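You operate a simulated robot arm through the tools that you are given. There is no shell and no other tool. Be economical: measure what you need, move in short steps, check, and stop when the job is done.

You are at the controls of a simulated two-armed robot. One attempt, no reset.

## Task
Clip the green block from the fabric drawer into the embroidery frame.
Fine: hold the frame while each clip turns; the drawer ends shut. Where these are worked on the way, their far stop is far enough and under half their travel is too little: fabric drawer.

The check looks at the end state, three seconds after you hand in, the way a careful person would. Anything else that was tipped, shoved, dropped, spilled or broken makes it a failure.

## Robot
Two 6-joint arms with two-finger parallel grippers on one trunk, on a base that drives. Base frame: it is fixed to the floor where the robot stands at the start and does not move with it; the origin is under the middle of the robot, x ahead of it, y to its left, z up. Readings come in m, rad, newtons and seconds.
The left shoulder is at the start at [0.06, 0.187, 0.912], the right one opposite. With the tool pointing down near the work surface each hand reaches from about 0.26 to 0.62 m from the robot's upright axis, wherever it stands, measured 20 degrees to its own side. Places, roughly: embroidery frame [0.7, 0, 0.8]; fabric drawer [0.7, 0, 0.7]; far frame clip [0.8, -0.1, 0.8]; near frame clip [0.7, -0.1, 0.8]. Payload 1.57 kg a hand.
The TCP of each hand is the grasp point between the finger pads, 0.03 m short of the fingertips. In the tool frame z runs along the fingers and y along their closing line. Largest opening 0.11 m; finger width 0.024, thickness 0.012; the body of the gripper, 0.048 by 0.112 m, starts 0.078 m behind the TCP.
Orientation is that of the tool frame in the base frame, as a unit quaternion [x, y, z, w]. With the fingers straight down and closing along the base's y, the tool's x points along the base's -x, its y along +y and its z along -z.

## Interface
- The arms move only by the tool play_rows. It takes "left_rows", "right_rows" or both (then of equal length, played together; a hand with none holds still); each is a list of rows, each a list of 7 numbers: the shift along the tool's x, y, z in m, then the turn, a rotation vector about the tool's x, y, z in rad, then the opening, from 0 (shut) to 1 (fully open). In form: [[tx, ty, tz, ax, ay, az, hand], ...]. A call has 1 to 10 rows; each row shifts and turns the commanded pose from where the row before left it, along the tool's axes as they then stand. Each row takes 0.2 s and may step no farther than 0.05 m and 0.15 rad from the row before; otherwise, or with a gripper value out of range, the whole call is refused. Where a pose cannot be reached the arm comes as near as it can. A force on the tool above 40 N (or 10 N above the force at the start of the call, whichever is more), or a blocked arm, ends the call early, and 0.2 s more pass. Each finger travels about 0.153 m/s and halts on what it meets, pressing with about 33 N; the grip force reading is that of the motor and also rises with nothing between the fingers. The clock runs only during rows and for 0.2 s after the last one: add rows that do not move to give the fingers time. The reply holds the time, the measured pose of the TCP, the force on the tool along the base axes, the opening and the grip force, in the units named above and with some noise, with the torque about the TCP (base axes, N m) and any sound that the robot's microphone picked up.
- Cameras (640 x 400 px; columns grow to the right, rows downward): "scene" is now at [0.0176, -0.0017, 1.4527]; the picture's right is [-0.02, -1.00, 0.00], its down [-0.75, 0.01, -0.66] and it looks along [0.66, -0.01, -0.75] (base axes); focal length 264 px, centre (320, 200). "left" rides on the left gripper at [0.07, -0.016, -0.141] in its tool frame; the picture's right is [0.23, 0.97, 0.00], its down [-0.86, 0.20, -0.48] and it looks along [-0.47, 0.11, 0.88] (tool axes); focal length 222 px, centre (320, 200). "right" rides on the right gripper at [0.07, 0.016, -0.141] in its tool frame; the picture's right is [-0.23, 0.97, 0.00], its down [-0.86, -0.20, -0.48] and it looks along [-0.47, -0.11, 0.88] (tool axes); focal length 222 px, centre (320, 200). There is no depth. A picture from a camera that has moved, and an enlarged one, comes with that camera's place and axes in the base frame and with its lens.
- get_image(camera): a new picture of that camera. It takes no simulated time.
- slide_trunk(by): slides the trunk up (or, below 0, down) by that many m; the arms and the scene camera ride with it, the base frame stays. It gives what a move gives, with no picture.
- drive_base(legs): drives the robot by 1 to 6 legs, each [ahead, left, turn to the left] in m, m and rad, along the robot's own axes; the way and the turn of a leg run together, so that a leg with both is an arc; at most 1.5 m and 3.142 rad a leg. The arms and the cameras ride along, it lands a little off, and it stops where it bumps. It gives what a move gives.
- turn_head(pan, tilt): turns the head with the scene camera to pan (to the left, within 1.501 rad either way) and tilt (down, from -0.506 to 1.204), counted from straight ahead of the robot. It gives what a move gives.
- zoom(camera, box): a new picture of the part [left, top, right, bottom] of that camera's present view, enlarged. It takes no simulated time.
- sign_off(): hands the job in; it is judged then, once.

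Work in short steps. Places have to be worked out from the pictures, the camera data and where the tool is seen: move nearer, look again, correct. Check each grasp and each placing, and mend what went wrong. You have 120 turns and 100 pictures in all, those below and enlarged ones among them. Open the grippers and draw the arms clear of the work before you hand the job in, unless the task says otherwise; then end with one line.

The tools are called after "Emit:" as a command line: name --argument value ..., lists and objects as JSON in quotes. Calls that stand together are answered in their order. play_rows: Moves the arms, as the interface text tells. Its arguments: {"type":"object","properties":{"left_rows":{"type":"array"},"right_rows":{"type":"array"}},"required":[]} The other tools are called the same way: slide_trunk (by) slides the trunk up or down; drive_base (legs) drives the base; turn_head (pan, tilt) turns the head that bears the scene camera; get_image (camera) takes a picture; zoom (camera, box) takes an enlarged picture of a part of a camera's view; sign_off () hands the job in.

At the start:

```text
clock: 0.0
left_tcp_pos: [0.4231, 0.1282, 1.0818]
left_tool_rot: [0.0, 1.0, -0.001, 0.0]
left_ft_force: [-0.4, -0.4, 0.0]
left_wrist_torque: [0.0, -0.03, 0.0]
left_width: 0.1099
left_grip_force: 0.2
right_tcp_pos: [0.4734, -0.2431, 1.1099]
right_tool_rot: [0.0, 1.0, 0.0, 0.0]
right_ft_force: [-0.2, 0.9, 0.5]
right_wrist_torque: [0.01, -0.01, 0.05]
right_width: 0.11
right_grip_force: 0.0
trunk travel left (down, up): [-0.54, 0.45]
robot x, y, heading: [0.0016, 0.0006, -0.002]
head pan, tilt: [-0.016, 0.852]
```

scene: 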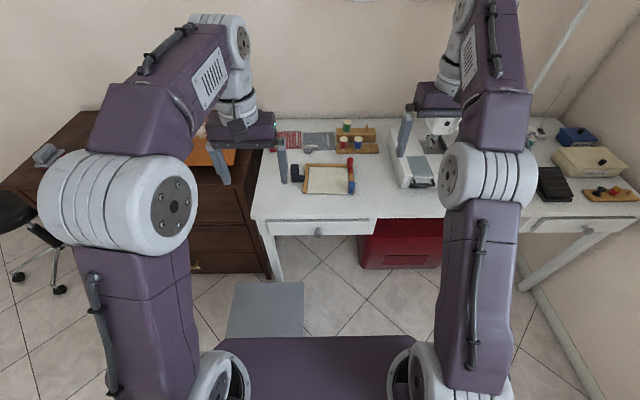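
right: 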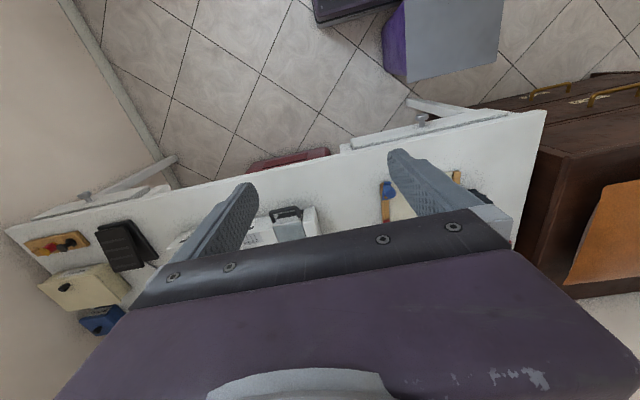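
left: 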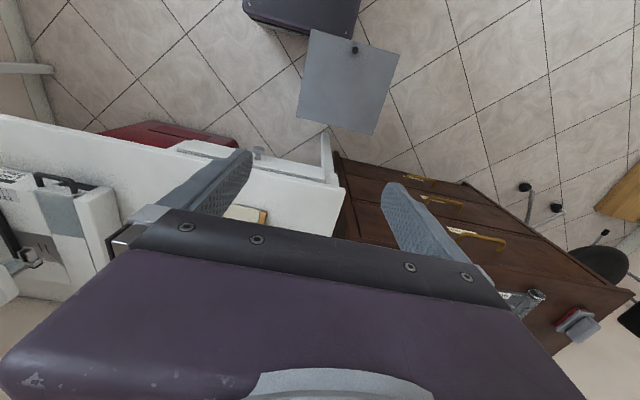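

I start by zooming into the frame area and drawer in the scene view.

Emit:
zoom --camera "scene" --box '[250, 110, 410, 210]'

Emit:
zoom --camera "scene" --box '[240, 150, 400, 250]'

```text
4.00 times, centred on (330, 160) of scene
camera zoom: at [0.0176, -0.0017, 1.4527], right [-0.02, -1.0, 0.0], down [-0.75, 0.01, -0.66], along [0.66, -0.01, -0.75], focal length 1054 px, centre (280, 360)
```

zoom: 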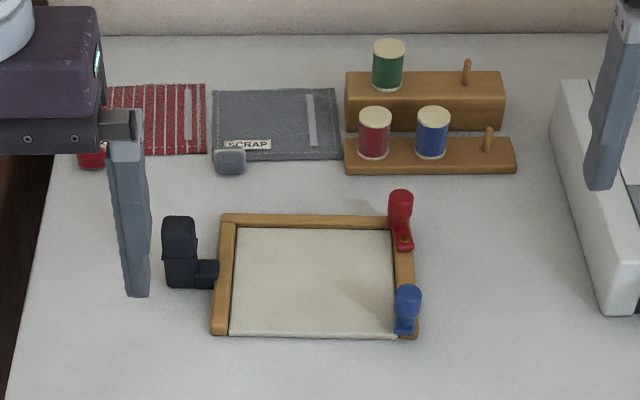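

```text
4.00 times, centred on (320, 200) of scene
camera zoom: at [0.0176, -0.0017, 1.4527], right [-0.02, -1.0, 0.0], down [-0.75, 0.01, -0.66], along [0.66, -0.01, -0.75], focal length 1054 px, centre (320, 200)
```

zoom: 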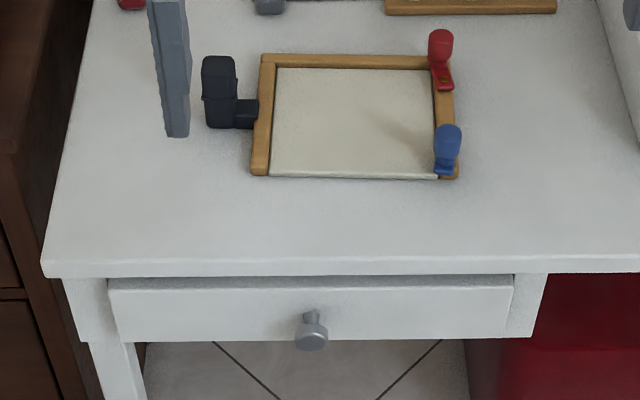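

The frame is around (0.69,-0.04), opening U with handle on left and red/blue clips on right. Look at the knob more closely and compare with the left camera.

Emit:
zoom --camera "scene" --box '[290, 210, 350, 248]'

Emit:
zoom --camera "scene" --box '[280, 150, 368, 205]'

Emit:
zoom --camera "right" --box '[320, 100, 480, 200]'

```text
10.53 times, centred on (320, 229) of scene
camera zoom: at [0.0176, -0.0017, 1.4527], right [-0.02, -1.0, 0.0], down [-0.75, 0.01, -0.66], along [0.66, -0.01, -0.75], focal length 2775 px, centre (320, -105)
```

zoom: 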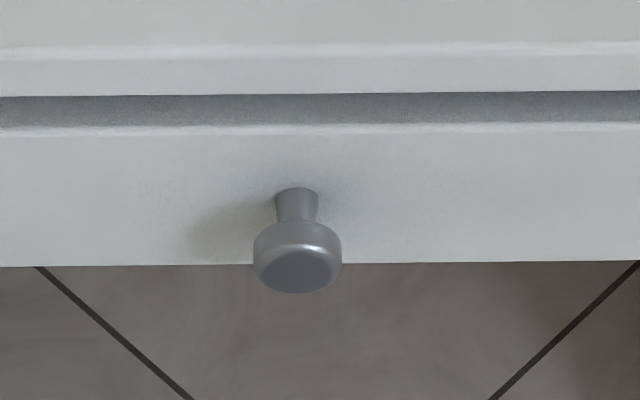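

```text
7.27 times, centred on (324, 178) of scene
camera zoom: at [0.0176, -0.0017, 1.4527], right [-0.02, -1.0, 0.0], down [-0.75, 0.01, -0.66], along [0.66, -0.01, -0.75], focal length 1917 px, centre (291, 364)
```

zoom: 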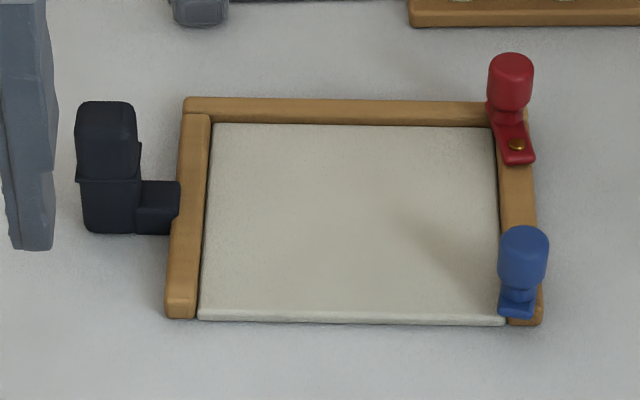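

```text
4.00 times, centred on (400, 150) of right
camera zoom: at [0.4028, -0.2272, 1.2507], right [0.23, 0.97, 0.0], down [0.85, -0.2, 0.48], along [0.47, -0.11, -0.88], focal length 888 px, centre (0, 400)
```

zoom: 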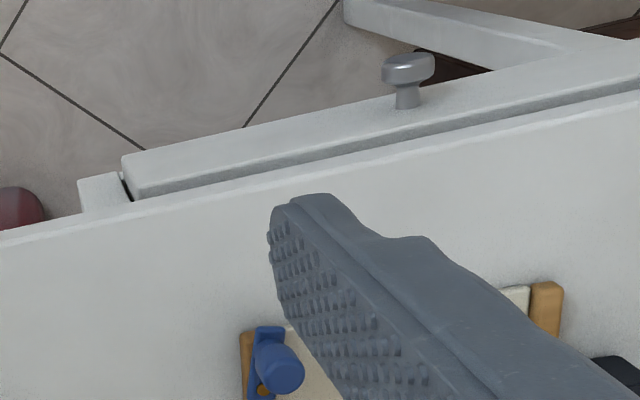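

Triangulated: knob head ≈ (0.544, -0.003, 0.67), diameter ~0.03, and the table edge overhangs just behind it. I'll bring the left hand in front of the drawer, then tilt fingers forward.

Emit:
play_rows --left_rows '[[0.002, -0.013, 0.03, 0, 0, 0, 1], [0.002, -0.013, 0.03, 0, 0, 0, 1], [0.002, -0.013, 0.03, 0, 0, 0, 1], [0.002, -0.013, 0.03, 0, 0, 0, 1], [0.002, -0.013, 0.03, 0, 0, 0, 1], [0.002, -0.013, 0.03, 0, 0, 0, 1], [0.002, -0.013, 0.03, 0, 0, 0, 1], [0.002, -0.013, 0.03, 0, 0, 0, 1], [0.002, -0.013, 0.03, 0, 0, 0, 1], [0.002, -0.013, 0.03, 0, 0, 0, 1]]'

Emit:
play_rows --left_rows '[[0, 0, 0, 0, -0.15, 0, 0.6], [0, 0, 0, 0, -0.15, 0, 0.6], [0, 0, 0, 0, -0.15, 0, 0.6], [0, 0, 0, 0, -0.15, 0, 0.6], [0, 0, 0, 0, -0.15, 0, 0.6], [0, 0, 0, 0, -0.1, 0, 0.6]]'

```text
clock: 2.2
left_tcp_pos: [0.4033, 0.0004, 0.7825]
left_tool_rot: [0.0, 1.0, 0.0, 0.0]
left_ft_force: [-0.1, -0.8, -0.2]
left_wrist_torque: [0.0, -0.01, -0.04]
left_width: 0.11
left_grip_force: 0.0
right_tcp_pos: [0.4724, -0.2436, 1.1094]
right_tool_rot: [-0.001, 1.0, 0.001, -0.001]
right_ft_force: [-0.4, 0.9, -0.1]
right_wrist_torque: [0.01, 0.01, -0.02]
right_width: 0.1102
right_grip_force: 0.0
trunk travel left (down, up): [-0.54, 0.45]
robot x, y, heading: [-0.0006, -0.0032, 0.003]
head pan, tilt: [-0.016, 0.852]
```

```text
clock: 3.6
left_tcp_pos: [0.4149, -0.0189, 0.8024]
left_tool_rot: [0.0, 0.912, 0.004, 0.411]
left_ft_force: [-0.8, 0.3, -0.7]
left_wrist_torque: [-0.02, 0.02, -0.02]
left_width: 0.0661
left_grip_force: 0.0
left hand out of reach, approached as far as the arm can: row 5, 6
right_tcp_pos: [0.474, -0.2453, 1.1093]
right_tool_rot: [0.0, 1.0, -0.001, 0.001]
right_ft_force: [0.5, -0.1, 0.1]
right_wrist_torque: [0.03, 0.01, -0.01]
right_width: 0.1097
right_grip_force: 0.1
trunk travel left (down, up): [-0.54, 0.45]
robot x, y, heading: [-0.0027, 0.0036, 0.001]
head pan, tilt: [-0.016, 0.852]
```

Tilt limit due to being close and high; lowering the trunk 0.12 brings the hand to knob height in the same arm posture.

Emit:
slide_trunk --by -0.12

Emit:
get_image --camera "scene"

Emit:
get_image --camera "left"

```text
clock: 5.1
left_tcp_pos: [0.4154, -0.0183, 0.6815]
left_tool_rot: [0.001, 0.912, 0.004, 0.411]
left_ft_force: [0.4, 0.0, -0.7]
left_wrist_torque: [-0.03, 0.0, -0.01]
left_width: 0.0659
left_grip_force: 0.1
right_tcp_pos: [0.4724, -0.2423, 0.9883]
right_tool_rot: [-0.001, 1.0, 0.0, 0.0]
right_ft_force: [0.5, -0.2, -0.1]
right_wrist_torque: [0.02, 0.0, -0.04]
right_width: 0.11
right_grip_force: 0.1
trunk travel left (down, up): [-0.42, 0.57]
robot x, y, heading: [0.0051, 0.0019, 0.003]
head pan, tilt: [-0.016, 0.852]
```

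```text
91 pictures are left
camera scene: at [0.0174, -0.0016, 1.3327], right [-0.02, -1.0, 0.0], down [-0.75, 0.01, -0.66], along [0.66, -0.01, -0.75], focal length 264 px, centre (320, 200)
```

scene: 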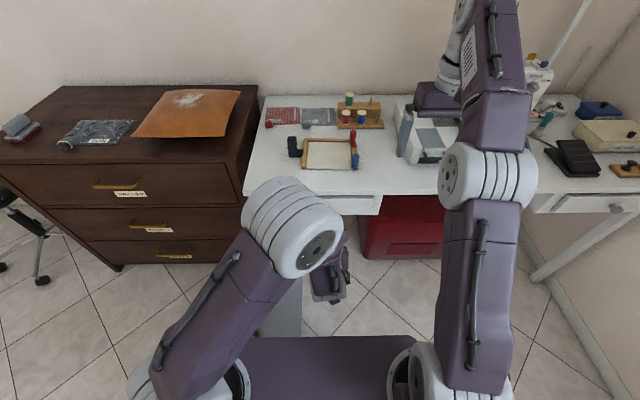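

```text
90 pictures are left
camera left: at [0.2623, -0.0345, 0.7253], right [-0.15, 0.97, -0.16], down [0.21, 0.19, 0.96], along [0.97, 0.11, -0.23], focal length 222 px, centre (320, 200)
```

left: 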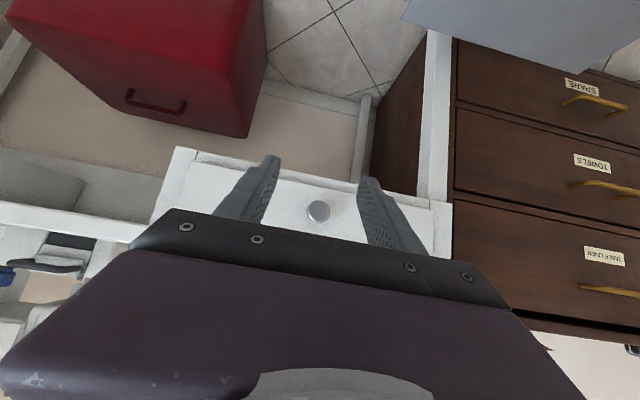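

Knob seen at y≈-0.003, z≈0.672, consistent. Advance partway and check.

Emit:
play_rows --left_rows '[[-0.012, 0.004, 0.0178, 0, 0, 0, 0.6], [-0.012, 0.004, 0.0178, 0, 0, 0, 0.6], [-0.012, 0.004, 0.0178, 0, 0, 0, 0.6], [-0.012, 0.004, 0.0178, 0, 0, 0, 0.6]]'

Emit:
get_image --camera "left"

```text
clock: 6.1
left_tcp_pos: [0.5005, -0.0016, 0.6691]
left_tool_rot: [0.0, 0.912, 0.004, 0.41]
left_ft_force: [-0.2, -0.8, -0.9]
left_wrist_torque: [0.0, -0.02, -0.01]
left_width: 0.0657
left_grip_force: 0.1
right_tcp_pos: [0.4735, -0.2437, 0.9903]
right_tool_rot: [0.001, 1.0, -0.001, 0.0]
right_ft_force: [-0.9, 0.4, -0.1]
right_wrist_torque: [0.0, 0.01, -0.05]
right_width: 0.1101
right_grip_force: 0.0
trunk travel left (down, up): [-0.42, 0.57]
robot x, y, heading: [-0.0004, -0.0006, 0.005]
head pan, tilt: [-0.016, 0.852]
```

```text
89 pictures are left
camera left: at [0.3482, -0.0173, 0.7126], right [-0.15, 0.97, -0.16], down [0.21, 0.19, 0.96], along [0.97, 0.11, -0.23], focal length 222 px, centre (320, 200)
```

left: 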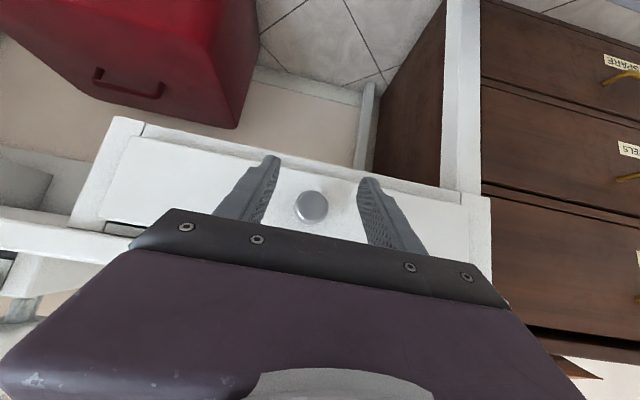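

Aligned; advance 3 cm more (keeping fingertips off the drawer front) and close.

Emit:
play_rows --left_rows '[[-0.0138, -0.0005, 0.0088, 0, 0, 0, 0.6], [-0.0138, 0, 0.0088, 0, 0, 0, 0.6], [0, 0, 0, 0, 0, 0, 0], [0, 0, 0, 0, 0, 0, 0], [0, 0, 0, 0, 0, 0, 0]]'

Emit:
get_image --camera "left"

```text
clock: 7.3
left_tcp_pos: [0.5328, -0.0015, 0.6795]
left_tool_rot: [-0.001, 0.911, 0.005, 0.411]
left_ft_force: [1.5, 1.5, -0.3]
left_wrist_torque: [-0.02, 0.11, 0.1]
left_width: 0.0295
left_grip_force: 38.7
right_tcp_pos: [0.4722, -0.2445, 0.9896]
right_tool_rot: [0.0, 1.0, 0.0, 0.0]
right_ft_force: [0.3, -0.9, -0.3]
right_wrist_torque: [0.01, 0.02, 0.01]
right_width: 0.11
right_grip_force: 0.0
trunk travel left (down, up): [-0.42, 0.57]
robot x, y, heading: [0.0049, -0.0005, -0.003]
head pan, tilt: [-0.016, 0.852]
```

```text
88 pictures are left
camera left: at [0.3792, -0.0185, 0.7228], right [-0.15, 0.97, -0.16], down [0.21, 0.19, 0.96], along [0.97, 0.11, -0.23], focal length 222 px, centre (320, 200)
```

left: 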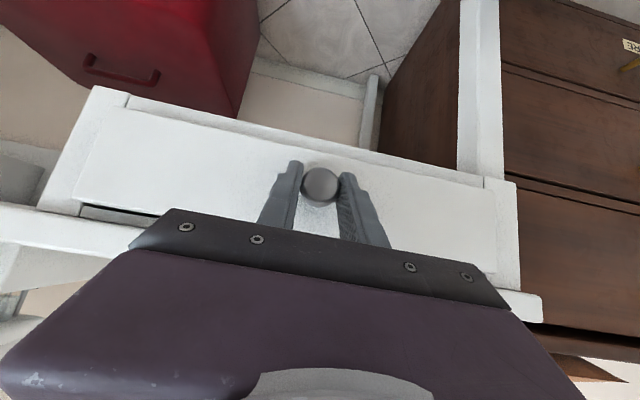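

Knob gripped (0.0295). Pull the drawer straight back 0.10 m.

Emit:
play_rows --left_rows '[[0.0132, 0, -0.015, 0, 0, 0, 0], [0.0132, 0, -0.015, 0, 0, 0, 0], [0.0132, 0, -0.015, 0, 0, 0, 0], [0.0132, 0, -0.015, 0, 0, 0, 0], [0.0132, 0, -0.015, 0, 0, 0, 0]]'

Emit:
get_image --camera "scene"

```text
clock: 8.5
left_tcp_pos: [0.4327, -0.0016, 0.6799]
left_tool_rot: [0.001, 0.913, 0.006, 0.408]
left_ft_force: [-0.9, 4.9, -6.8]
left_wrist_torque: [0.04, -0.52, 0.07]
left_width: 0.0291
left_grip_force: 39.3
right_tcp_pos: [0.4737, -0.244, 0.9893]
right_tool_rot: [0.0, 1.0, -0.001, 0.0]
right_ft_force: [-0.4, 0.2, 0.1]
right_wrist_torque: [0.01, -0.03, 0.0]
right_width: 0.1098
right_grip_force: 0.0
trunk travel left (down, up): [-0.42, 0.57]
robot x, y, heading: [0.0036, -0.0004, 0.001]
head pan, tilt: [-0.016, 0.852]
```

```text
87 pictures are left
camera scene: at [0.018, -0.001, 1.3324], right [-0.02, -1.0, 0.0], down [-0.75, 0.01, -0.66], along [0.66, -0.01, -0.75], focal length 264 px, centre (320, 200)
```

scene: 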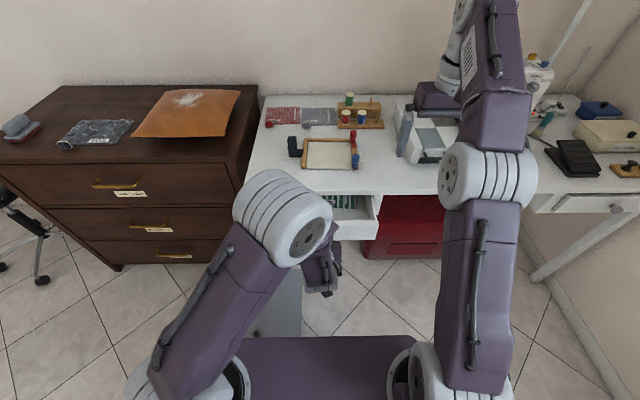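

Drawer is opening, with striped green inside. Pull further by driving the base back gently while gripping.

Emit:
drive_base --legs '[[-0.1, 0, 0]]'

Emit:
get_image --camera "scene"

```text
clock: 9.7
left_tcp_pos: [0.3322, -0.0015, 0.6793]
left_tool_rot: [-0.001, 0.913, 0.007, 0.407]
left_ft_force: [0.6, 7.6, -18.7]
left_wrist_torque: [-0.03, -0.09, 0.05]
left_width: 0.0293
left_grip_force: 38.7
right_tcp_pos: [0.374, -0.2432, 0.9905]
right_tool_rot: [0.0, 1.0, -0.001, -0.001]
right_ft_force: [-0.2, 0.6, -0.3]
right_wrist_torque: [0.03, -0.02, -0.02]
right_width: 0.1101
right_grip_force: 0.0
trunk travel left (down, up): [-0.42, 0.57]
robot x, y, heading: [-0.0989, -0.0003, -0.002]
head pan, tilt: [-0.016, 0.852]
```

```text
86 pictures are left
camera scene: at [-0.0813, -0.0006, 1.3325], right [-0.02, -1.0, 0.0], down [-0.75, 0.01, -0.66], along [0.66, -0.01, -0.75], focal length 264 px, centre (320, 200)
```

scene: 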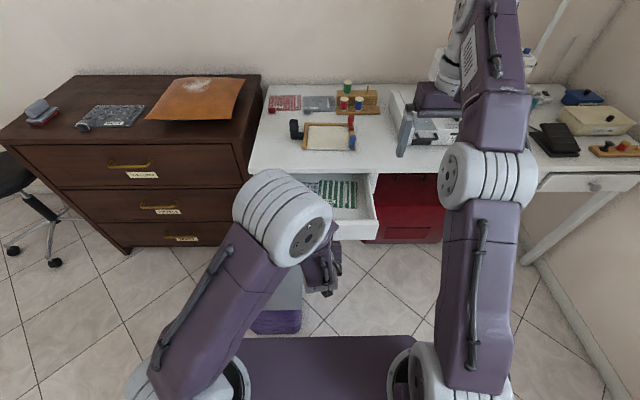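

Open 0.20 m now. Zoom to see the contents and whether more travel is needed.

Emit:
zoom --camera "scene" --box '[300, 160, 396, 220]'

```text
6.67 times, centred on (348, 190) of scene
camera zoom: at [-0.0813, -0.0006, 1.3325], right [-0.02, -1.0, 0.0], down [-0.75, 0.01, -0.66], along [0.66, -0.01, -0.75], focal length 1757 px, centre (133, 267)
```

zoom: 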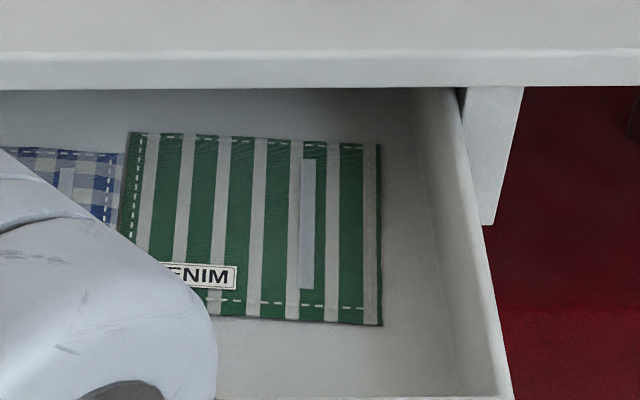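

The green striped block (with a raised pale ridge) is fully visible. I relieve the vertical force slightly, then pull a bit more toward the stop.

Emit:
play_rows --left_rows '[[0.0015, 0, 0.0013, 0, 0, 0, 0], [0, 0, 0, 0, 0, 0, 0]]'

Emit:
drive_base --legs '[[-0.05, 0, 0]]'

Emit:
get_image --camera "scene"

```text
clock: 10.2
left_tcp_pos: [0.3323, -0.0019, 0.6792]
left_tool_rot: [0.0, 0.912, 0.007, 0.409]
left_ft_force: [1.5, 5.4, 10.6]
left_wrist_torque: [0.19, 0.91, 0.1]
left_width: 0.0293
left_grip_force: 39.1
right_tcp_pos: [0.3723, -0.2424, 0.9905]
right_tool_rot: [-0.002, 1.0, -0.001, -0.001]
right_ft_force: [0.5, -0.7, -0.6]
right_wrist_torque: [-0.03, -0.01, 0.0]
right_width: 0.1099
right_grip_force: 0.0
trunk travel left (down, up): [-0.42, 0.57]
robot x, y, heading: [-0.0985, 0.0002, -0.0]
head pan, tilt: [-0.016, 0.852]
```

```text
clock: 11.2
left_tcp_pos: [0.2809, -0.0018, 0.6795]
left_tool_rot: [-0.001, 0.913, 0.007, 0.409]
left_ft_force: [0.4, 7.9, 10.0]
left_wrist_torque: [-0.11, -0.68, 0.11]
left_width: 0.0295
left_grip_force: 39.4
right_tcp_pos: [0.3215, -0.2413, 0.9908]
right_tool_rot: [0.0, 1.0, -0.001, 0.001]
right_ft_force: [0.1, 0.7, -0.1]
right_wrist_torque: [0.0, 0.0, -0.01]
right_width: 0.1097
right_grip_force: 0.0
trunk travel left (down, up): [-0.42, 0.57]
robot x, y, heading: [-0.152, 0.0023, 0.002]
head pan, tilt: [-0.016, 0.852]
```

```text
84 pictures are left
camera scene: at [-0.1349, -0.0006, 1.3327], right [-0.01, -1.0, 0.0], down [-0.75, 0.01, -0.66], along [0.66, -0.01, -0.75], focal length 264 px, centre (320, 200)
```

scene: 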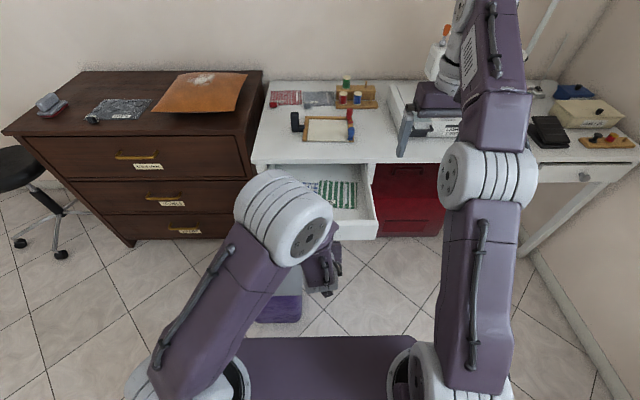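

Drawer is open ~0.25 m. Release the knob and back off with the base, then look.

Emit:
play_rows --left_rows '[[0, 0, 0, 0, 0, 0, 0.6], [0, 0, 0, 0, 0, 0, 0.6], [0, 0, 0, 0, 0, 0, 0.6]]'

Emit:
drive_base --legs '[[-0.1, 0, 0]]'

Emit:
slide_trunk --by 0.25

Emit:
get_image --camera "scene"

```text
clock: 12.0
left_tcp_pos: [0.2826, -0.001, 0.6795]
left_tool_rot: [0.0, 0.913, 0.006, 0.409]
left_ft_force: [0.2, -0.4, 0.2]
left_wrist_torque: [-0.01, 0.01, -0.01]
left_width: 0.0659
left_grip_force: 0.1
right_tcp_pos: [0.323, -0.2437, 0.9915]
right_tool_rot: [-0.001, 1.0, 0.0, 0.001]
right_ft_force: [0.2, -0.2, -0.1]
right_wrist_torque: [0.0, 0.0, -0.03]
right_width: 0.11
right_grip_force: 0.1
trunk travel left (down, up): [-0.42, 0.57]
robot x, y, heading: [-0.1495, -0.0027, -0.002]
head pan, tilt: [-0.016, 0.852]
```

```text
clock: 13.1
left_tcp_pos: [0.1804, -0.0021, 0.6801]
left_tool_rot: [0.0, 0.913, 0.007, 0.408]
left_ft_force: [-1.1, -0.5, -0.3]
left_wrist_torque: [0.0, -0.04, 0.0]
left_width: 0.0659
left_grip_force: 0.0
right_tcp_pos: [0.2198, -0.2437, 0.9895]
right_tool_rot: [0.0, 1.0, 0.0, 0.002]
right_ft_force: [-0.6, 0.1, -0.3]
right_wrist_torque: [-0.01, -0.01, 0.0]
right_width: 0.11
right_grip_force: 0.1
trunk travel left (down, up): [-0.42, 0.57]
robot x, y, heading: [-0.251, -0.0004, 0.002]
head pan, tilt: [-0.016, 0.852]
```

```text
clock: 15.7
left_tcp_pos: [0.1807, -0.0023, 0.9288]
left_tool_rot: [0.0, 0.913, 0.006, 0.408]
left_ft_force: [-0.2, 0.0, -0.6]
left_wrist_torque: [0.02, -0.01, -0.03]
left_width: 0.066
left_grip_force: 0.1
right_tcp_pos: [0.2218, -0.2434, 1.2387]
right_tool_rot: [0.0, 1.0, 0.0, 0.0]
right_ft_force: [-0.7, -0.6, -0.4]
right_wrist_torque: [0.05, -0.01, -0.02]
right_width: 0.11
right_grip_force: 0.0
trunk travel left (down, up): [-0.67, 0.32]
robot x, y, heading: [-0.253, 0.0007, 0.003]
head pan, tilt: [-0.016, 0.852]
```

```text
83 pictures are left
camera scene: at [-0.234, -0.0018, 1.5826], right [-0.01, -1.0, 0.0], down [-0.75, 0.01, -0.66], along [0.66, -0.01, -0.75], focal length 264 px, centre (320, 200)
```

scene: 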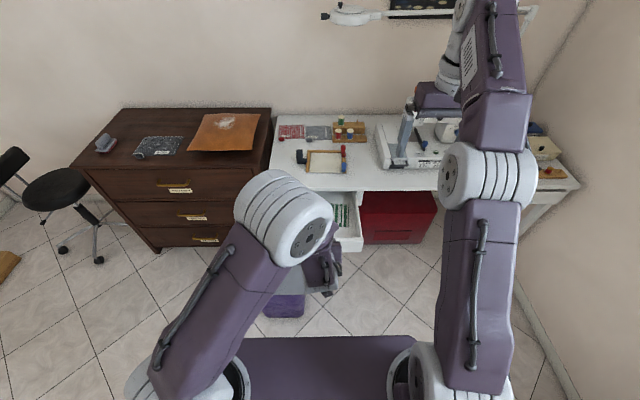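

Straighten the left hand and swing it left/up out of the view.

Emit:
play_rows --left_rows '[[0, 0.03, 0, 0, 0.142, 0, 0.6], [0, 0.03, 0, 0, 0.142, 0, 0.6], [0, 0.03, 0, 0, 0.142, 0, 0.6], [0, 0.03, 0, 0, 0.142, 0, 0.6], [0, 0.03, 0, 0, 0.142, 0, 0.6], [0, 0.03, 0, 0, 0.138, 0, 0.6], [0, 0.035, 0, 0, 0, 0, 0.6], [0, 0.035, 0, 0, 0, 0, 0.6]]'

Emit:
get_image --camera "scene"

```text
clock: 17.5
left_tcp_pos: [0.1795, 0.2389, 0.933]
left_tool_rot: [-0.007, 0.999, 0.018, 0.033]
left_ft_force: [0.7, -0.3, -0.8]
left_wrist_torque: [0.0, 0.01, -0.01]
left_width: 0.066
left_grip_force: 0.1
left hand out of reach, approached as far as the arm can: row 4
right_tcp_pos: [0.2214, -0.2423, 1.2399]
right_tool_rot: [0.0, 1.0, 0.0, 0.001]
right_ft_force: [-0.5, -0.2, 0.1]
right_wrist_torque: [0.0, -0.03, 0.02]
right_width: 0.1099
right_grip_force: 0.0
trunk travel left (down, up): [-0.67, 0.32]
robot x, y, heading: [-0.25, 0.0037, -0.003]
head pan, tilt: [-0.016, 0.852]
```

```text
82 pictures are left
camera scene: at [-0.2341, -0.0002, 1.5827], right [-0.01, -1.0, 0.0], down [-0.75, 0.01, -0.66], along [0.66, -0.01, -0.75], focal length 264 px, centre (320, 200)
```

scene: 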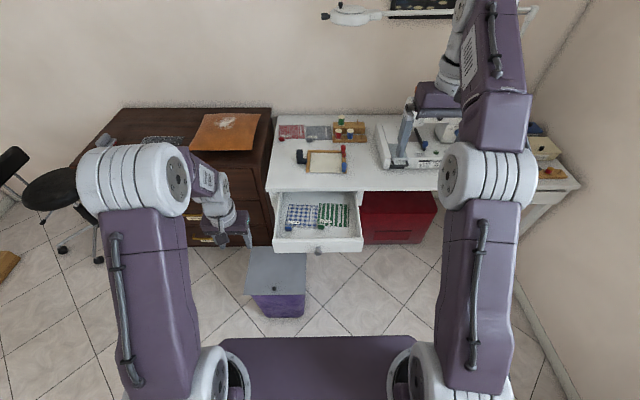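

The drawer is open well. There's a low storage box on the floor (x≈0.24–0.5, y≈0.06–0.34) I must not bump with the base. Zoom to see the block and its ridge.

Emit:
zoom --camera "scene" --box '[264, 185, 376, 255]'

Emit:
turn_head --pan -0.016 --tilt 1.2

Emit:
get_image --camera "scene"

```text
5.71 times, centred on (320, 220) of scene
camera zoom: at [-0.2341, -0.0002, 1.5827], right [-0.01, -1.0, 0.0], down [-0.75, 0.01, -0.66], along [0.66, -0.01, -0.75], focal length 1506 px, centre (320, 86)
```

zoom: 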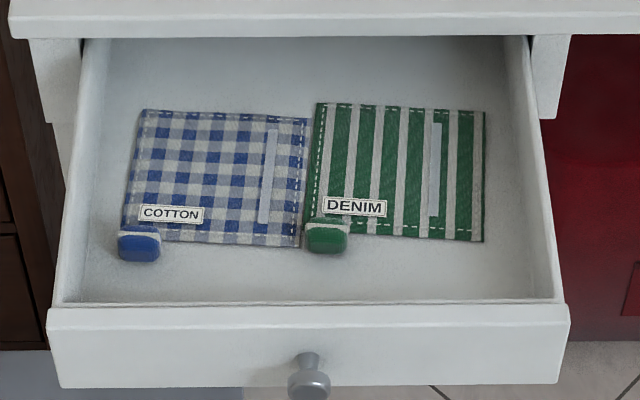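

```text
clock: 18.3
left_tcp_pos: [0.1792, 0.2377, 0.9332]
left_tool_rot: [-0.008, 0.999, 0.019, 0.034]
left_ft_force: [-0.4, -0.3, 0.5]
left_wrist_torque: [-0.02, -0.04, 0.03]
left_width: 0.0661
left_grip_force: 0.1
right_tcp_pos: [0.2207, -0.2433, 1.2393]
right_tool_rot: [-0.001, 1.0, 0.0, 0.0]
right_ft_force: [-0.4, -0.4, 0.3]
right_wrist_torque: [0.0, 0.04, 0.0]
right_width: 0.11
right_grip_force: 0.0
trunk travel left (down, up): [-0.67, 0.32]
robot x, y, heading: [-0.2529, 0.001, 0.003]
head pan, tilt: [-0.016, 1.201]
```

```text
80 pictures are left
camera scene: at [-0.2561, -0.0016, 1.5591], right [-0.01, -1.0, 0.0], down [-0.93, 0.01, -0.36], along [0.36, -0.01, -0.93], focal length 264 px, centre (320, 200)
```

scene: 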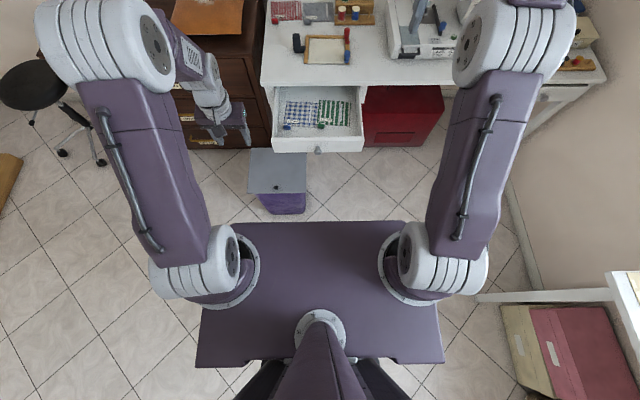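

Each block has a coloured grip tab at its near-left corner; that's the grasp point (green tab ≈ (0.427,-0.016)). I'll drive forward 0.19 and lower the trunk a bit, then look at the tab with the left camera.

Emit:
drive_base --legs '[[0.19, 0, 0]]'

Emit:
play_rows --left_rows '[[0, -0.03, 0, 0, 0.067, 0, 1], [0, -0.03, 0, 0, 0, 0, 1], [0, -0.03, 0, 0, 0, 0, 1], [0, -0.03, 0, 0, 0, 0, 1], [0, -0.03, 0, 0, 0, 0, 1], [0, -0.03, 0, 0, 0, 0, 1]]'

Emit:
get_image --camera "left"

Emit:
get_image --camera "scene"

```text
clock: 19.9
left_tcp_pos: [0.371, 0.2378, 0.9336]
left_tool_rot: [-0.008, 0.999, 0.02, 0.033]
left_ft_force: [0.0, 0.0, -0.1]
left_wrist_torque: [0.02, -0.02, -0.01]
left_width: 0.066
left_grip_force: 0.1
right_tcp_pos: [0.4131, -0.2427, 1.2395]
right_tool_rot: [-0.001, 1.0, 0.0, 0.001]
right_ft_force: [0.4, 0.4, 0.0]
right_wrist_torque: [0.03, 0.02, -0.03]
right_width: 0.11
right_grip_force: 0.1
trunk travel left (down, up): [-0.67, 0.32]
robot x, y, heading: [-0.0606, -0.001, 0.004]
head pan, tilt: [-0.016, 1.201]
```

```text
clock: 21.3
left_tcp_pos: [0.3762, 0.0567, 0.9266]
left_tool_rot: [-0.009, 1.0, 0.019, -0.001]
left_ft_force: [-1.0, 0.4, 0.1]
left_wrist_torque: [0.03, 0.03, -0.01]
left_width: 0.1103
left_grip_force: 0.0
right_tcp_pos: [0.4142, -0.2439, 1.2392]
right_tool_rot: [-0.001, 1.0, 0.0, 0.001]
right_ft_force: [0.6, -0.1, -0.3]
right_wrist_torque: [0.03, -0.04, -0.02]
right_width: 0.11
right_grip_force: 0.1
trunk travel left (down, up): [-0.67, 0.32]
robot x, y, heading: [-0.0632, 0.0012, 0.006]
head pan, tilt: [-0.016, 1.201]
```

```text
79 pictures are left
camera left: at [0.3056, 0.0342, 1.068], right [-0.25, 0.97, 0.04], down [0.85, 0.2, 0.49], along [0.46, 0.15, -0.87], focal length 222 px, centre (320, 200)
```

left: 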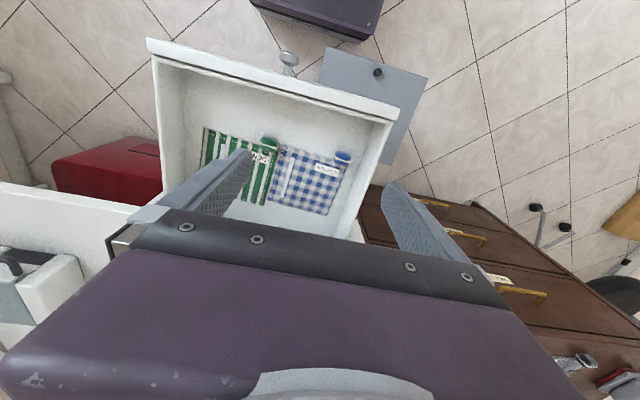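

```text
78 pictures are left
camera scene: at [-0.0639, -0.0023, 1.5591], right [-0.01, -1.0, 0.0], down [-0.93, 0.01, -0.36], along [0.36, 0.0, -0.93], focal length 264 px, centre (320, 200)
```

scene: 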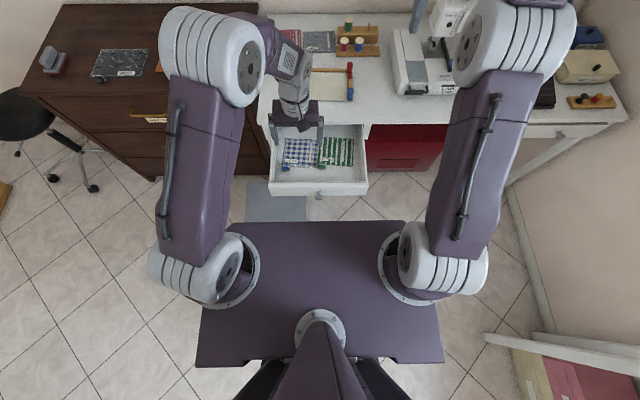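

Triangulation agrees: tab at ≈(0.426,-0.015,0.66). Zoom both to understand the tab's shape.

Emit:
zoom --camera "left" --box '[200, 110, 296, 170]'

Emit:
zoom --camera "scene" --box '[280, 130, 360, 180]'

```text
6.67 times, centred on (248, 140) of left
camera zoom: at [0.3056, 0.0342, 1.068], right [-0.25, 0.97, 0.04], down [0.85, 0.2, 0.49], along [0.46, 0.15, -0.87], focal length 1481 px, centre (800, 600)
```

zoom: 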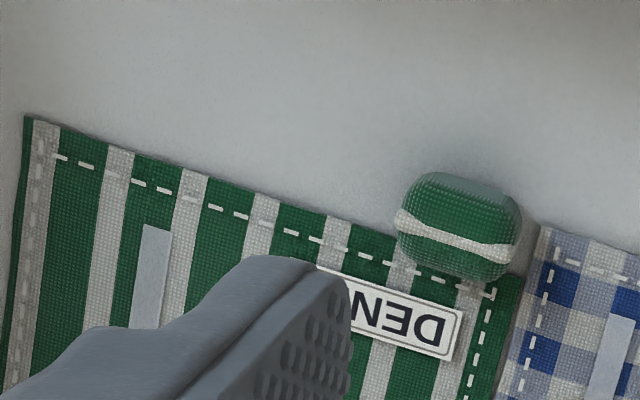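

```text
8.00 times, centred on (320, 155) of scene
camera zoom: at [-0.0639, -0.0023, 1.5591], right [-0.01, -1.0, 0.0], down [-0.93, 0.01, -0.36], along [0.36, 0.0, -0.93], focal length 2109 px, centre (320, 560)
```

zoom: 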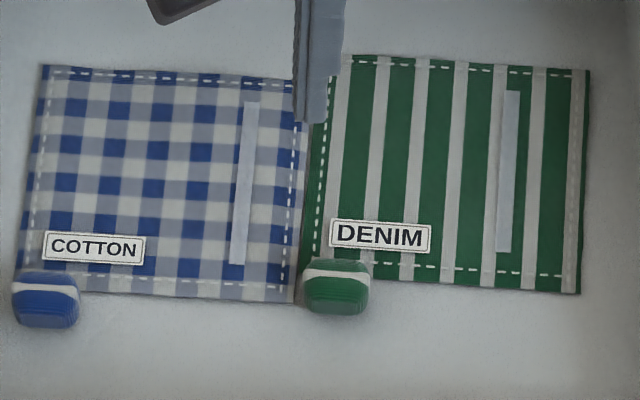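

Tab is a block straddling the near edge at the near-left corner; I'll grip it along x (rail will be on its left in the frame). Level the hand and rotate 90° (camera going to the left side).

Emit:
play_rows --left_rows '[[0, -0.03, 0, 0.038, 0, 0, 1], [0, -0.03, 0, 0, 0, 0.018, 1]]'

Emit:
play_rows --left_rows '[[0, 0, 0, 0, 0, 0.149, 0.8], [0, 0, 0, 0, 0, 0.149, 0.8], [0, 0, 0, 0, 0, 0.149, 0.8], [0, 0, 0, 0, 0, 0.149, 0.8], [0, 0, 0, 0, 0, 0.149, 0.8], [0, 0, 0, 0, 0, 0.149, 0.8], [0, 0, 0, 0, 0, 0.149, 0.8], [0, 0, 0, 0, 0, 0.149, 0.8], [0, 0, 0, 0, 0, 0.149, 0.7], [0, 0, 0, 0, 0, 0.149, 0.7]]'

Emit:
play_rows --left_rows '[[0, 0, 0.03, 0, 0, 0.08, 0.7], [0, 0, 0.03, 0, 0, 0, 0.7], [0, 0, 0.02, 0, 0, 0, 0.7]]'

Emit:
get_image --camera "left"

```text
clock: 21.9
left_tcp_pos: [0.3761, -0.004, 0.9258]
left_tool_rot: [0.0, 1.0, 0.001, 0.0]
left_ft_force: [0.2, 0.0, 0.3]
left_wrist_torque: [0.02, -0.02, -0.03]
left_width: 0.1102
left_grip_force: 0.0
right_tcp_pos: [0.4151, -0.2437, 1.2396]
right_tool_rot: [-0.001, 1.0, 0.0, 0.001]
right_ft_force: [0.4, 0.0, -0.6]
right_wrist_torque: [0.03, 0.02, -0.02]
right_width: 0.1099
right_grip_force: 0.1
trunk travel left (down, up): [-0.67, 0.32]
robot x, y, heading: [-0.0587, 0.0013, -0.001]
head pan, tilt: [-0.016, 1.201]
```

```text
clock: 24.1
left_tcp_pos: [0.3754, -0.0017, 0.9259]
left_tool_rot: [0.679, 0.734, 0.0, 0.0]
left_ft_force: [-0.1, 0.3, 0.3]
left_wrist_torque: [-0.01, 0.02, -0.01]
left_width: 0.0773
left_grip_force: 0.1
right_tcp_pos: [0.4136, -0.2426, 1.2392]
right_tool_rot: [-0.001, 1.0, 0.0, 0.001]
right_ft_force: [-0.3, 0.5, 0.1]
right_wrist_torque: [-0.01, 0.0, 0.0]
right_width: 0.1099
right_grip_force: 0.1
trunk travel left (down, up): [-0.67, 0.32]
robot x, y, heading: [-0.058, 0.0001, 0.003]
head pan, tilt: [-0.016, 1.201]
```

```text
clock: 24.9
left_tcp_pos: [0.3788, -0.0008, 0.8459]
left_tool_rot: [0.707, 0.707, 0.0, 0.0]
left_ft_force: [0.6, -0.6, 0.7]
left_wrist_torque: [0.02, -0.01, 0.01]
left_width: 0.077
left_grip_force: 0.1
right_tcp_pos: [0.4148, -0.2426, 1.2402]
right_tool_rot: [-0.001, 1.0, 0.001, 0.001]
right_ft_force: [0.4, 0.2, -0.5]
right_wrist_torque: [0.01, -0.04, 0.01]
right_width: 0.11
right_grip_force: 0.1
trunk travel left (down, up): [-0.67, 0.32]
robot x, y, heading: [-0.0574, -0.0025, -0.0]
head pan, tilt: [-0.016, 1.201]
```

```text
75 pictures are left
camera left: at [0.3609, 0.0694, 0.9886], right [0.97, 0.23, 0.0], down [0.2, -0.86, 0.48], along [0.11, -0.47, -0.88], focal length 222 px, centre (320, 200)
```

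left: 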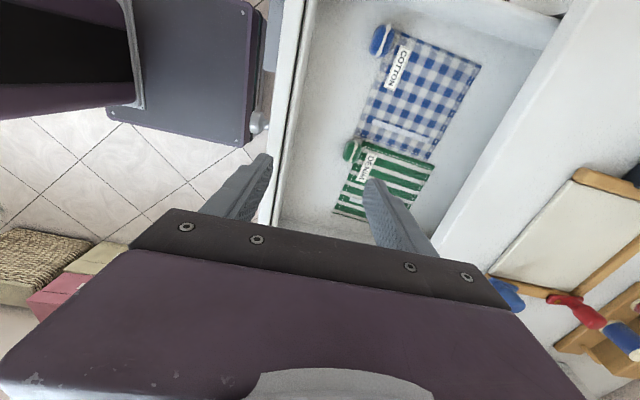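

Now move over the tab, to about 0.08 m above, and look again.

Emit:
play_rows --left_rows '[[-0.004, 0.016, 0.025, 0, 0, 0, 0.6], [-0.004, 0.016, 0.025, 0, 0, 0, 0.6], [-0.004, 0.016, 0.025, 0, 0, 0, 0.6]]'

Emit:
get_image --camera "left"

Emit:
zoom --camera "left" --box '[220, 60, 380, 160]'

```text
clock: 25.7
left_tcp_pos: [0.4258, -0.0152, 0.7688]
left_tool_rot: [0.707, 0.707, -0.001, 0.0]
left_ft_force: [1.0, 0.3, 0.4]
left_wrist_torque: [-0.01, -0.01, -0.02]
left_width: 0.0662
left_grip_force: 0.1
right_tcp_pos: [0.4154, -0.2428, 1.2393]
right_tool_rot: [-0.001, 1.0, 0.0, 0.0]
right_ft_force: [-0.3, -0.1, -0.1]
right_wrist_torque: [-0.01, -0.01, 0.02]
right_width: 0.1099
right_grip_force: 0.1
trunk travel left (down, up): [-0.67, 0.32]
robot x, y, heading: [-0.0591, 0.0002, 0.002]
head pan, tilt: [-0.016, 1.201]
```

```text
74 pictures are left
camera left: at [0.4095, 0.0548, 0.9118], right [0.97, 0.23, 0.0], down [0.2, -0.86, 0.48], along [0.11, -0.47, -0.88], focal length 222 px, centre (320, 200)
```

left: 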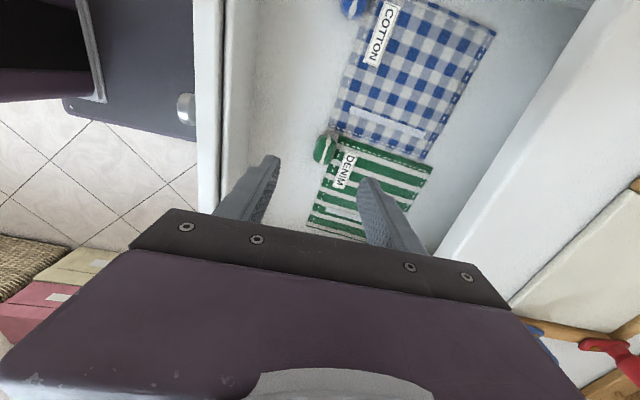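

```text
4.00 times, centred on (300, 110) of left
camera zoom: at [0.4095, 0.0548, 0.9118], right [0.97, 0.23, 0.0], down [0.2, -0.86, 0.48], along [0.11, -0.47, -0.88], focal length 888 px, centre (400, 560)
```

zoom: 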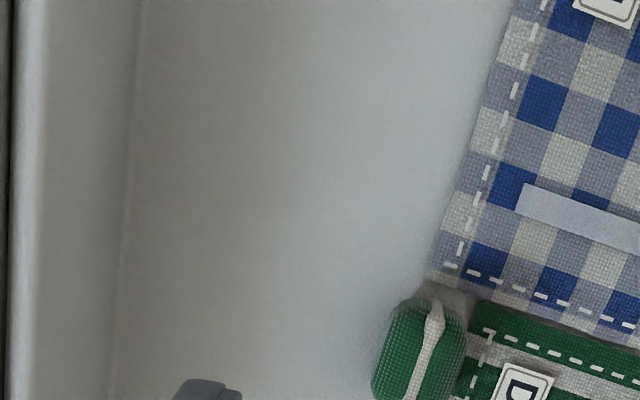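

Tab centre refined to ≈(0.430,-0.012). Descend until the tips are about level with the tab and check.

Emit:
play_rows --left_rows '[[0.001, 0.0015, 0.025, 0, 0, 0, 0.6], [0.001, 0.0015, 0.025, 0, 0, 0, 0.6], [0, 0, 0.02, 0, 0, 0, 0.6]]'

Emit:
get_image --camera "left"

Emit:
zoom --camera "left" --box '[224, 120, 416, 240]'

```text
clock: 26.5
left_tcp_pos: [0.428, -0.0112, 0.7015]
left_tool_rot: [0.707, 0.707, 0.0, 0.0]
left_ft_force: [-0.2, 0.4, -0.6]
left_wrist_torque: [-0.01, 0.0, 0.02]
left_width: 0.066
left_grip_force: 0.0
right_tcp_pos: [0.4142, -0.2423, 1.2398]
right_tool_rot: [-0.001, 1.0, 0.0, 0.001]
right_ft_force: [-0.1, -0.5, 1.1]
right_wrist_torque: [0.0, 0.0, 0.01]
right_width: 0.11
right_grip_force: 0.1
trunk travel left (down, up): [-0.67, 0.32]
robot x, y, heading: [-0.0634, -0.0016, 0.003]
head pan, tilt: [-0.016, 1.201]
```

```text
72 pictures are left
camera left: at [0.4111, 0.0584, 0.8443], right [0.97, 0.23, 0.0], down [0.2, -0.86, 0.48], along [0.11, -0.47, -0.88], focal length 222 px, centre (320, 200)
```

left: 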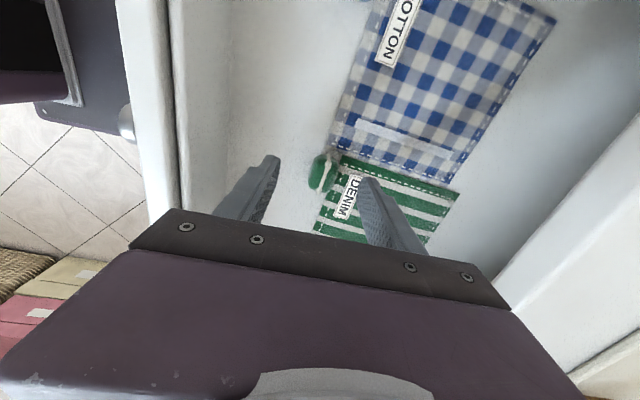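

```text
3.33 times, centred on (320, 180) of left
camera zoom: at [0.4111, 0.0584, 0.8443], right [0.97, 0.23, 0.0], down [0.2, -0.86, 0.48], along [0.11, -0.47, -0.88], focal length 740 px, centre (320, 267)
```

zoom: 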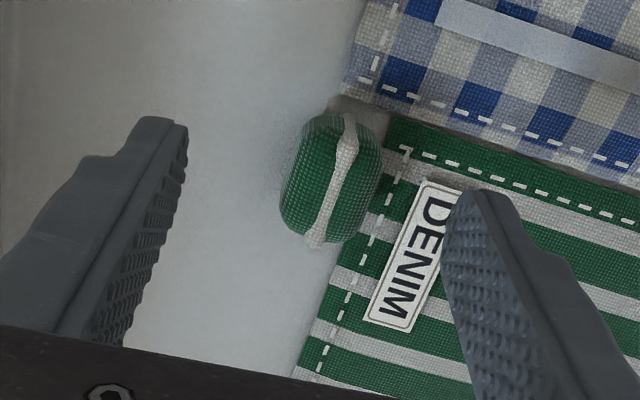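

Tab at about x+0.003 relative to the hand and block yawed ~0.07 clockwise. Adjust yaw, shift, and descend 1.5 cm.

Emit:
play_rows --left_rows '[[0.001, 0.003, 0.005, 0, 0, 0.07, 0.6], [0, 0, 0.005, 0, 0, 0, 0.6], [0, 0, 0.005, 0, 0, 0, 0.6]]'

Emit:
zoom --camera "left" --box '[224, 120, 416, 240]'

```text
clock: 27.3
left_tcp_pos: [0.4308, -0.012, 0.6857]
left_tool_rot: [0.732, 0.682, 0.0, 0.0]
left_ft_force: [0.0, -0.3, 0.5]
left_wrist_torque: [0.02, 0.01, -0.01]
left_width: 0.0663
left_grip_force: 0.0
right_tcp_pos: [0.4141, -0.2433, 1.2402]
right_tool_rot: [0.0, 1.0, 0.001, 0.0]
right_ft_force: [-0.1, 0.0, 0.4]
right_wrist_torque: [-0.01, -0.01, 0.03]
right_width: 0.1101
right_grip_force: 0.0
trunk travel left (down, up): [-0.67, 0.32]
robot x, y, heading: [-0.0602, -0.0007, -0.0]
head pan, tilt: [-0.016, 1.201]
```

```text
3.33 times, centred on (320, 180) of left
camera zoom: at [0.4181, 0.06, 0.8288], right [0.99, 0.16, 0.0], down [0.14, -0.87, 0.48], along [0.08, -0.47, -0.88], focal length 740 px, centre (320, 267)
```

zoom: 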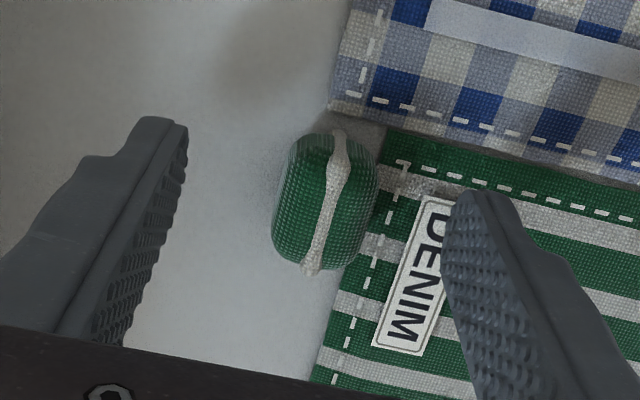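

No contact yet. Step down another 8 mm while shifting y slightly negative, watching force.

Emit:
play_rows --left_rows '[[-0.002, 0.001, 0.004, 0, 0, 0, 0.6], [0, 0, 0.004, 0, 0, 0, 0.6]]'

Emit:
zoom --camera "left" --box '[224, 120, 416, 240]'

```text
clock: 27.9
left_tcp_pos: [0.4306, -0.0123, 0.6786]
left_tool_rot: [0.731, 0.682, 0.001, 0.0]
left_ft_force: [0.1, 0.0, 0.7]
left_wrist_torque: [-0.01, 0.0, -0.01]
left_width: 0.0661
left_grip_force: 0.0
right_tcp_pos: [0.4139, -0.2418, 1.2387]
right_tool_rot: [-0.001, 1.0, -0.001, 0.0]
right_ft_force: [0.3, 0.7, -0.8]
right_wrist_torque: [0.03, 0.01, 0.0]
right_width: 0.1099
right_grip_force: 0.1
trunk travel left (down, up): [-0.67, 0.32]
robot x, y, heading: [-0.0573, 0.001, -0.001]
head pan, tilt: [-0.016, 1.201]
```

```text
3.33 times, centred on (320, 180) of left
camera zoom: at [0.4184, 0.0584, 0.8206], right [0.99, 0.16, 0.0], down [0.14, -0.87, 0.48], along [0.08, -0.47, -0.88], focal length 740 px, centre (320, 267)
```

zoom: 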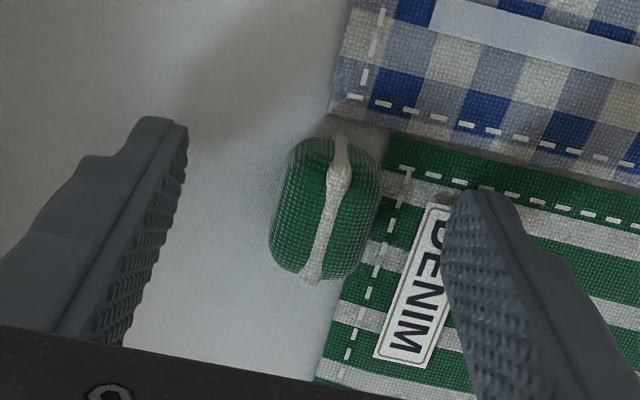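

Block surface estimated at z≈0.64, tips at 0.649. Descend 4 mm more and close.

Emit:
play_rows --left_rows '[[-0.001, 0, 0.004, 0, 0, 0, 0.6], [0, 0, 0, 0, 0, 0, 0.3], [0, 0, 0, 0, 0, 0, 0], [0, 0, 0, 0, 0, 0, 0], [0, 0, 0, 0, 0, 0, 0]]'

Emit:
zoom --camera "left" --box '[224, 120, 416, 240]'

```text
clock: 29.1
left_tcp_pos: [0.4309, -0.0142, 0.6756]
left_tool_rot: [0.732, 0.682, 0.0, 0.0]
left_ft_force: [1.2, 0.3, 14.8]
left_wrist_torque: [-0.02, -0.02, -0.14]
left_width: 0.023
left_grip_force: 33.1
right_tcp_pos: [0.4129, -0.242, 1.2403]
right_tool_rot: [-0.001, 1.0, 0.0, 0.002]
right_ft_force: [-0.5, 0.0, -0.2]
right_wrist_torque: [-0.01, 0.0, 0.01]
right_width: 0.1101
right_grip_force: 0.0
trunk travel left (down, up): [-0.67, 0.32]
robot x, y, heading: [-0.0601, -0.0005, -0.0]
head pan, tilt: [-0.016, 1.201]
```

```text
3.33 times, centred on (320, 180) of left
camera zoom: at [0.4179, 0.0573, 0.8176], right [0.99, 0.16, 0.0], down [0.14, -0.87, 0.48], along [0.08, -0.47, -0.88], focal length 740 px, centre (320, 267)
```

zoom: 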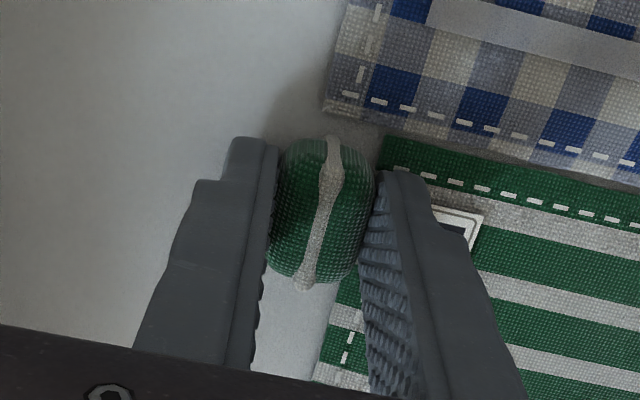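

Tab gripped (0.023 m). Lift slowly and check it follows.

Emit:
play_rows --left_rows '[[0, 0, -0.005, 0, 0, 0, 0], [0, 0, -0.01, 0, 0, 0, 0], [0, 0, -0.015, 0, 0, 0, 0], [0, 0, -0.02, 0, 0, 0, 0]]'

Emit:
get_image --camera "left"

Emit:
zoom --camera "scene" --box '[240, 110, 400, 210]'

```text
clock: 30.1
left_tcp_pos: [0.4303, -0.0127, 0.7245]
left_tool_rot: [0.731, 0.682, -0.001, 0.0]
left_ft_force: [0.4, -0.3, -0.8]
left_wrist_torque: [0.02, 0.05, 0.01]
left_width: 0.0226
left_grip_force: 32.9
right_tcp_pos: [0.4138, -0.2435, 1.2396]
right_tool_rot: [-0.001, 1.0, 0.0, 0.001]
right_ft_force: [0.5, 0.1, 0.6]
right_wrist_torque: [-0.01, -0.02, -0.02]
right_width: 0.1101
right_grip_force: 0.0
trunk travel left (down, up): [-0.67, 0.32]
robot x, y, heading: [-0.0594, 0.0027, 0.006]
head pan, tilt: [-0.016, 1.201]
```

```text
67 pictures are left
camera left: at [0.4176, 0.0588, 0.8666], right [0.99, 0.16, 0.0], down [0.14, -0.87, 0.48], along [0.08, -0.47, -0.88], focal length 222 px, centre (320, 200)
```

left: 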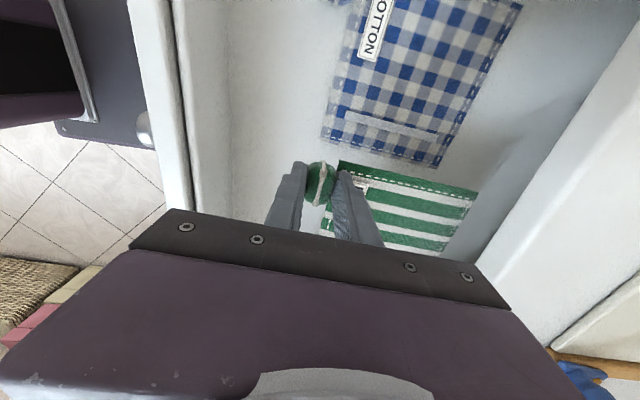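

```text
4.00 times, centred on (320, 160) of scene
camera zoom: at [-0.0643, -0.0011, 1.559], right [-0.01, -1.0, 0.0], down [-0.93, 0.01, -0.36], along [0.36, 0.0, -0.93], focal length 1054 px, centre (320, 360)
```

zoom: 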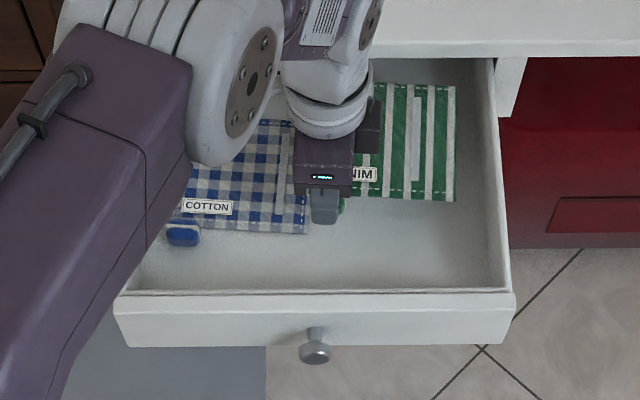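

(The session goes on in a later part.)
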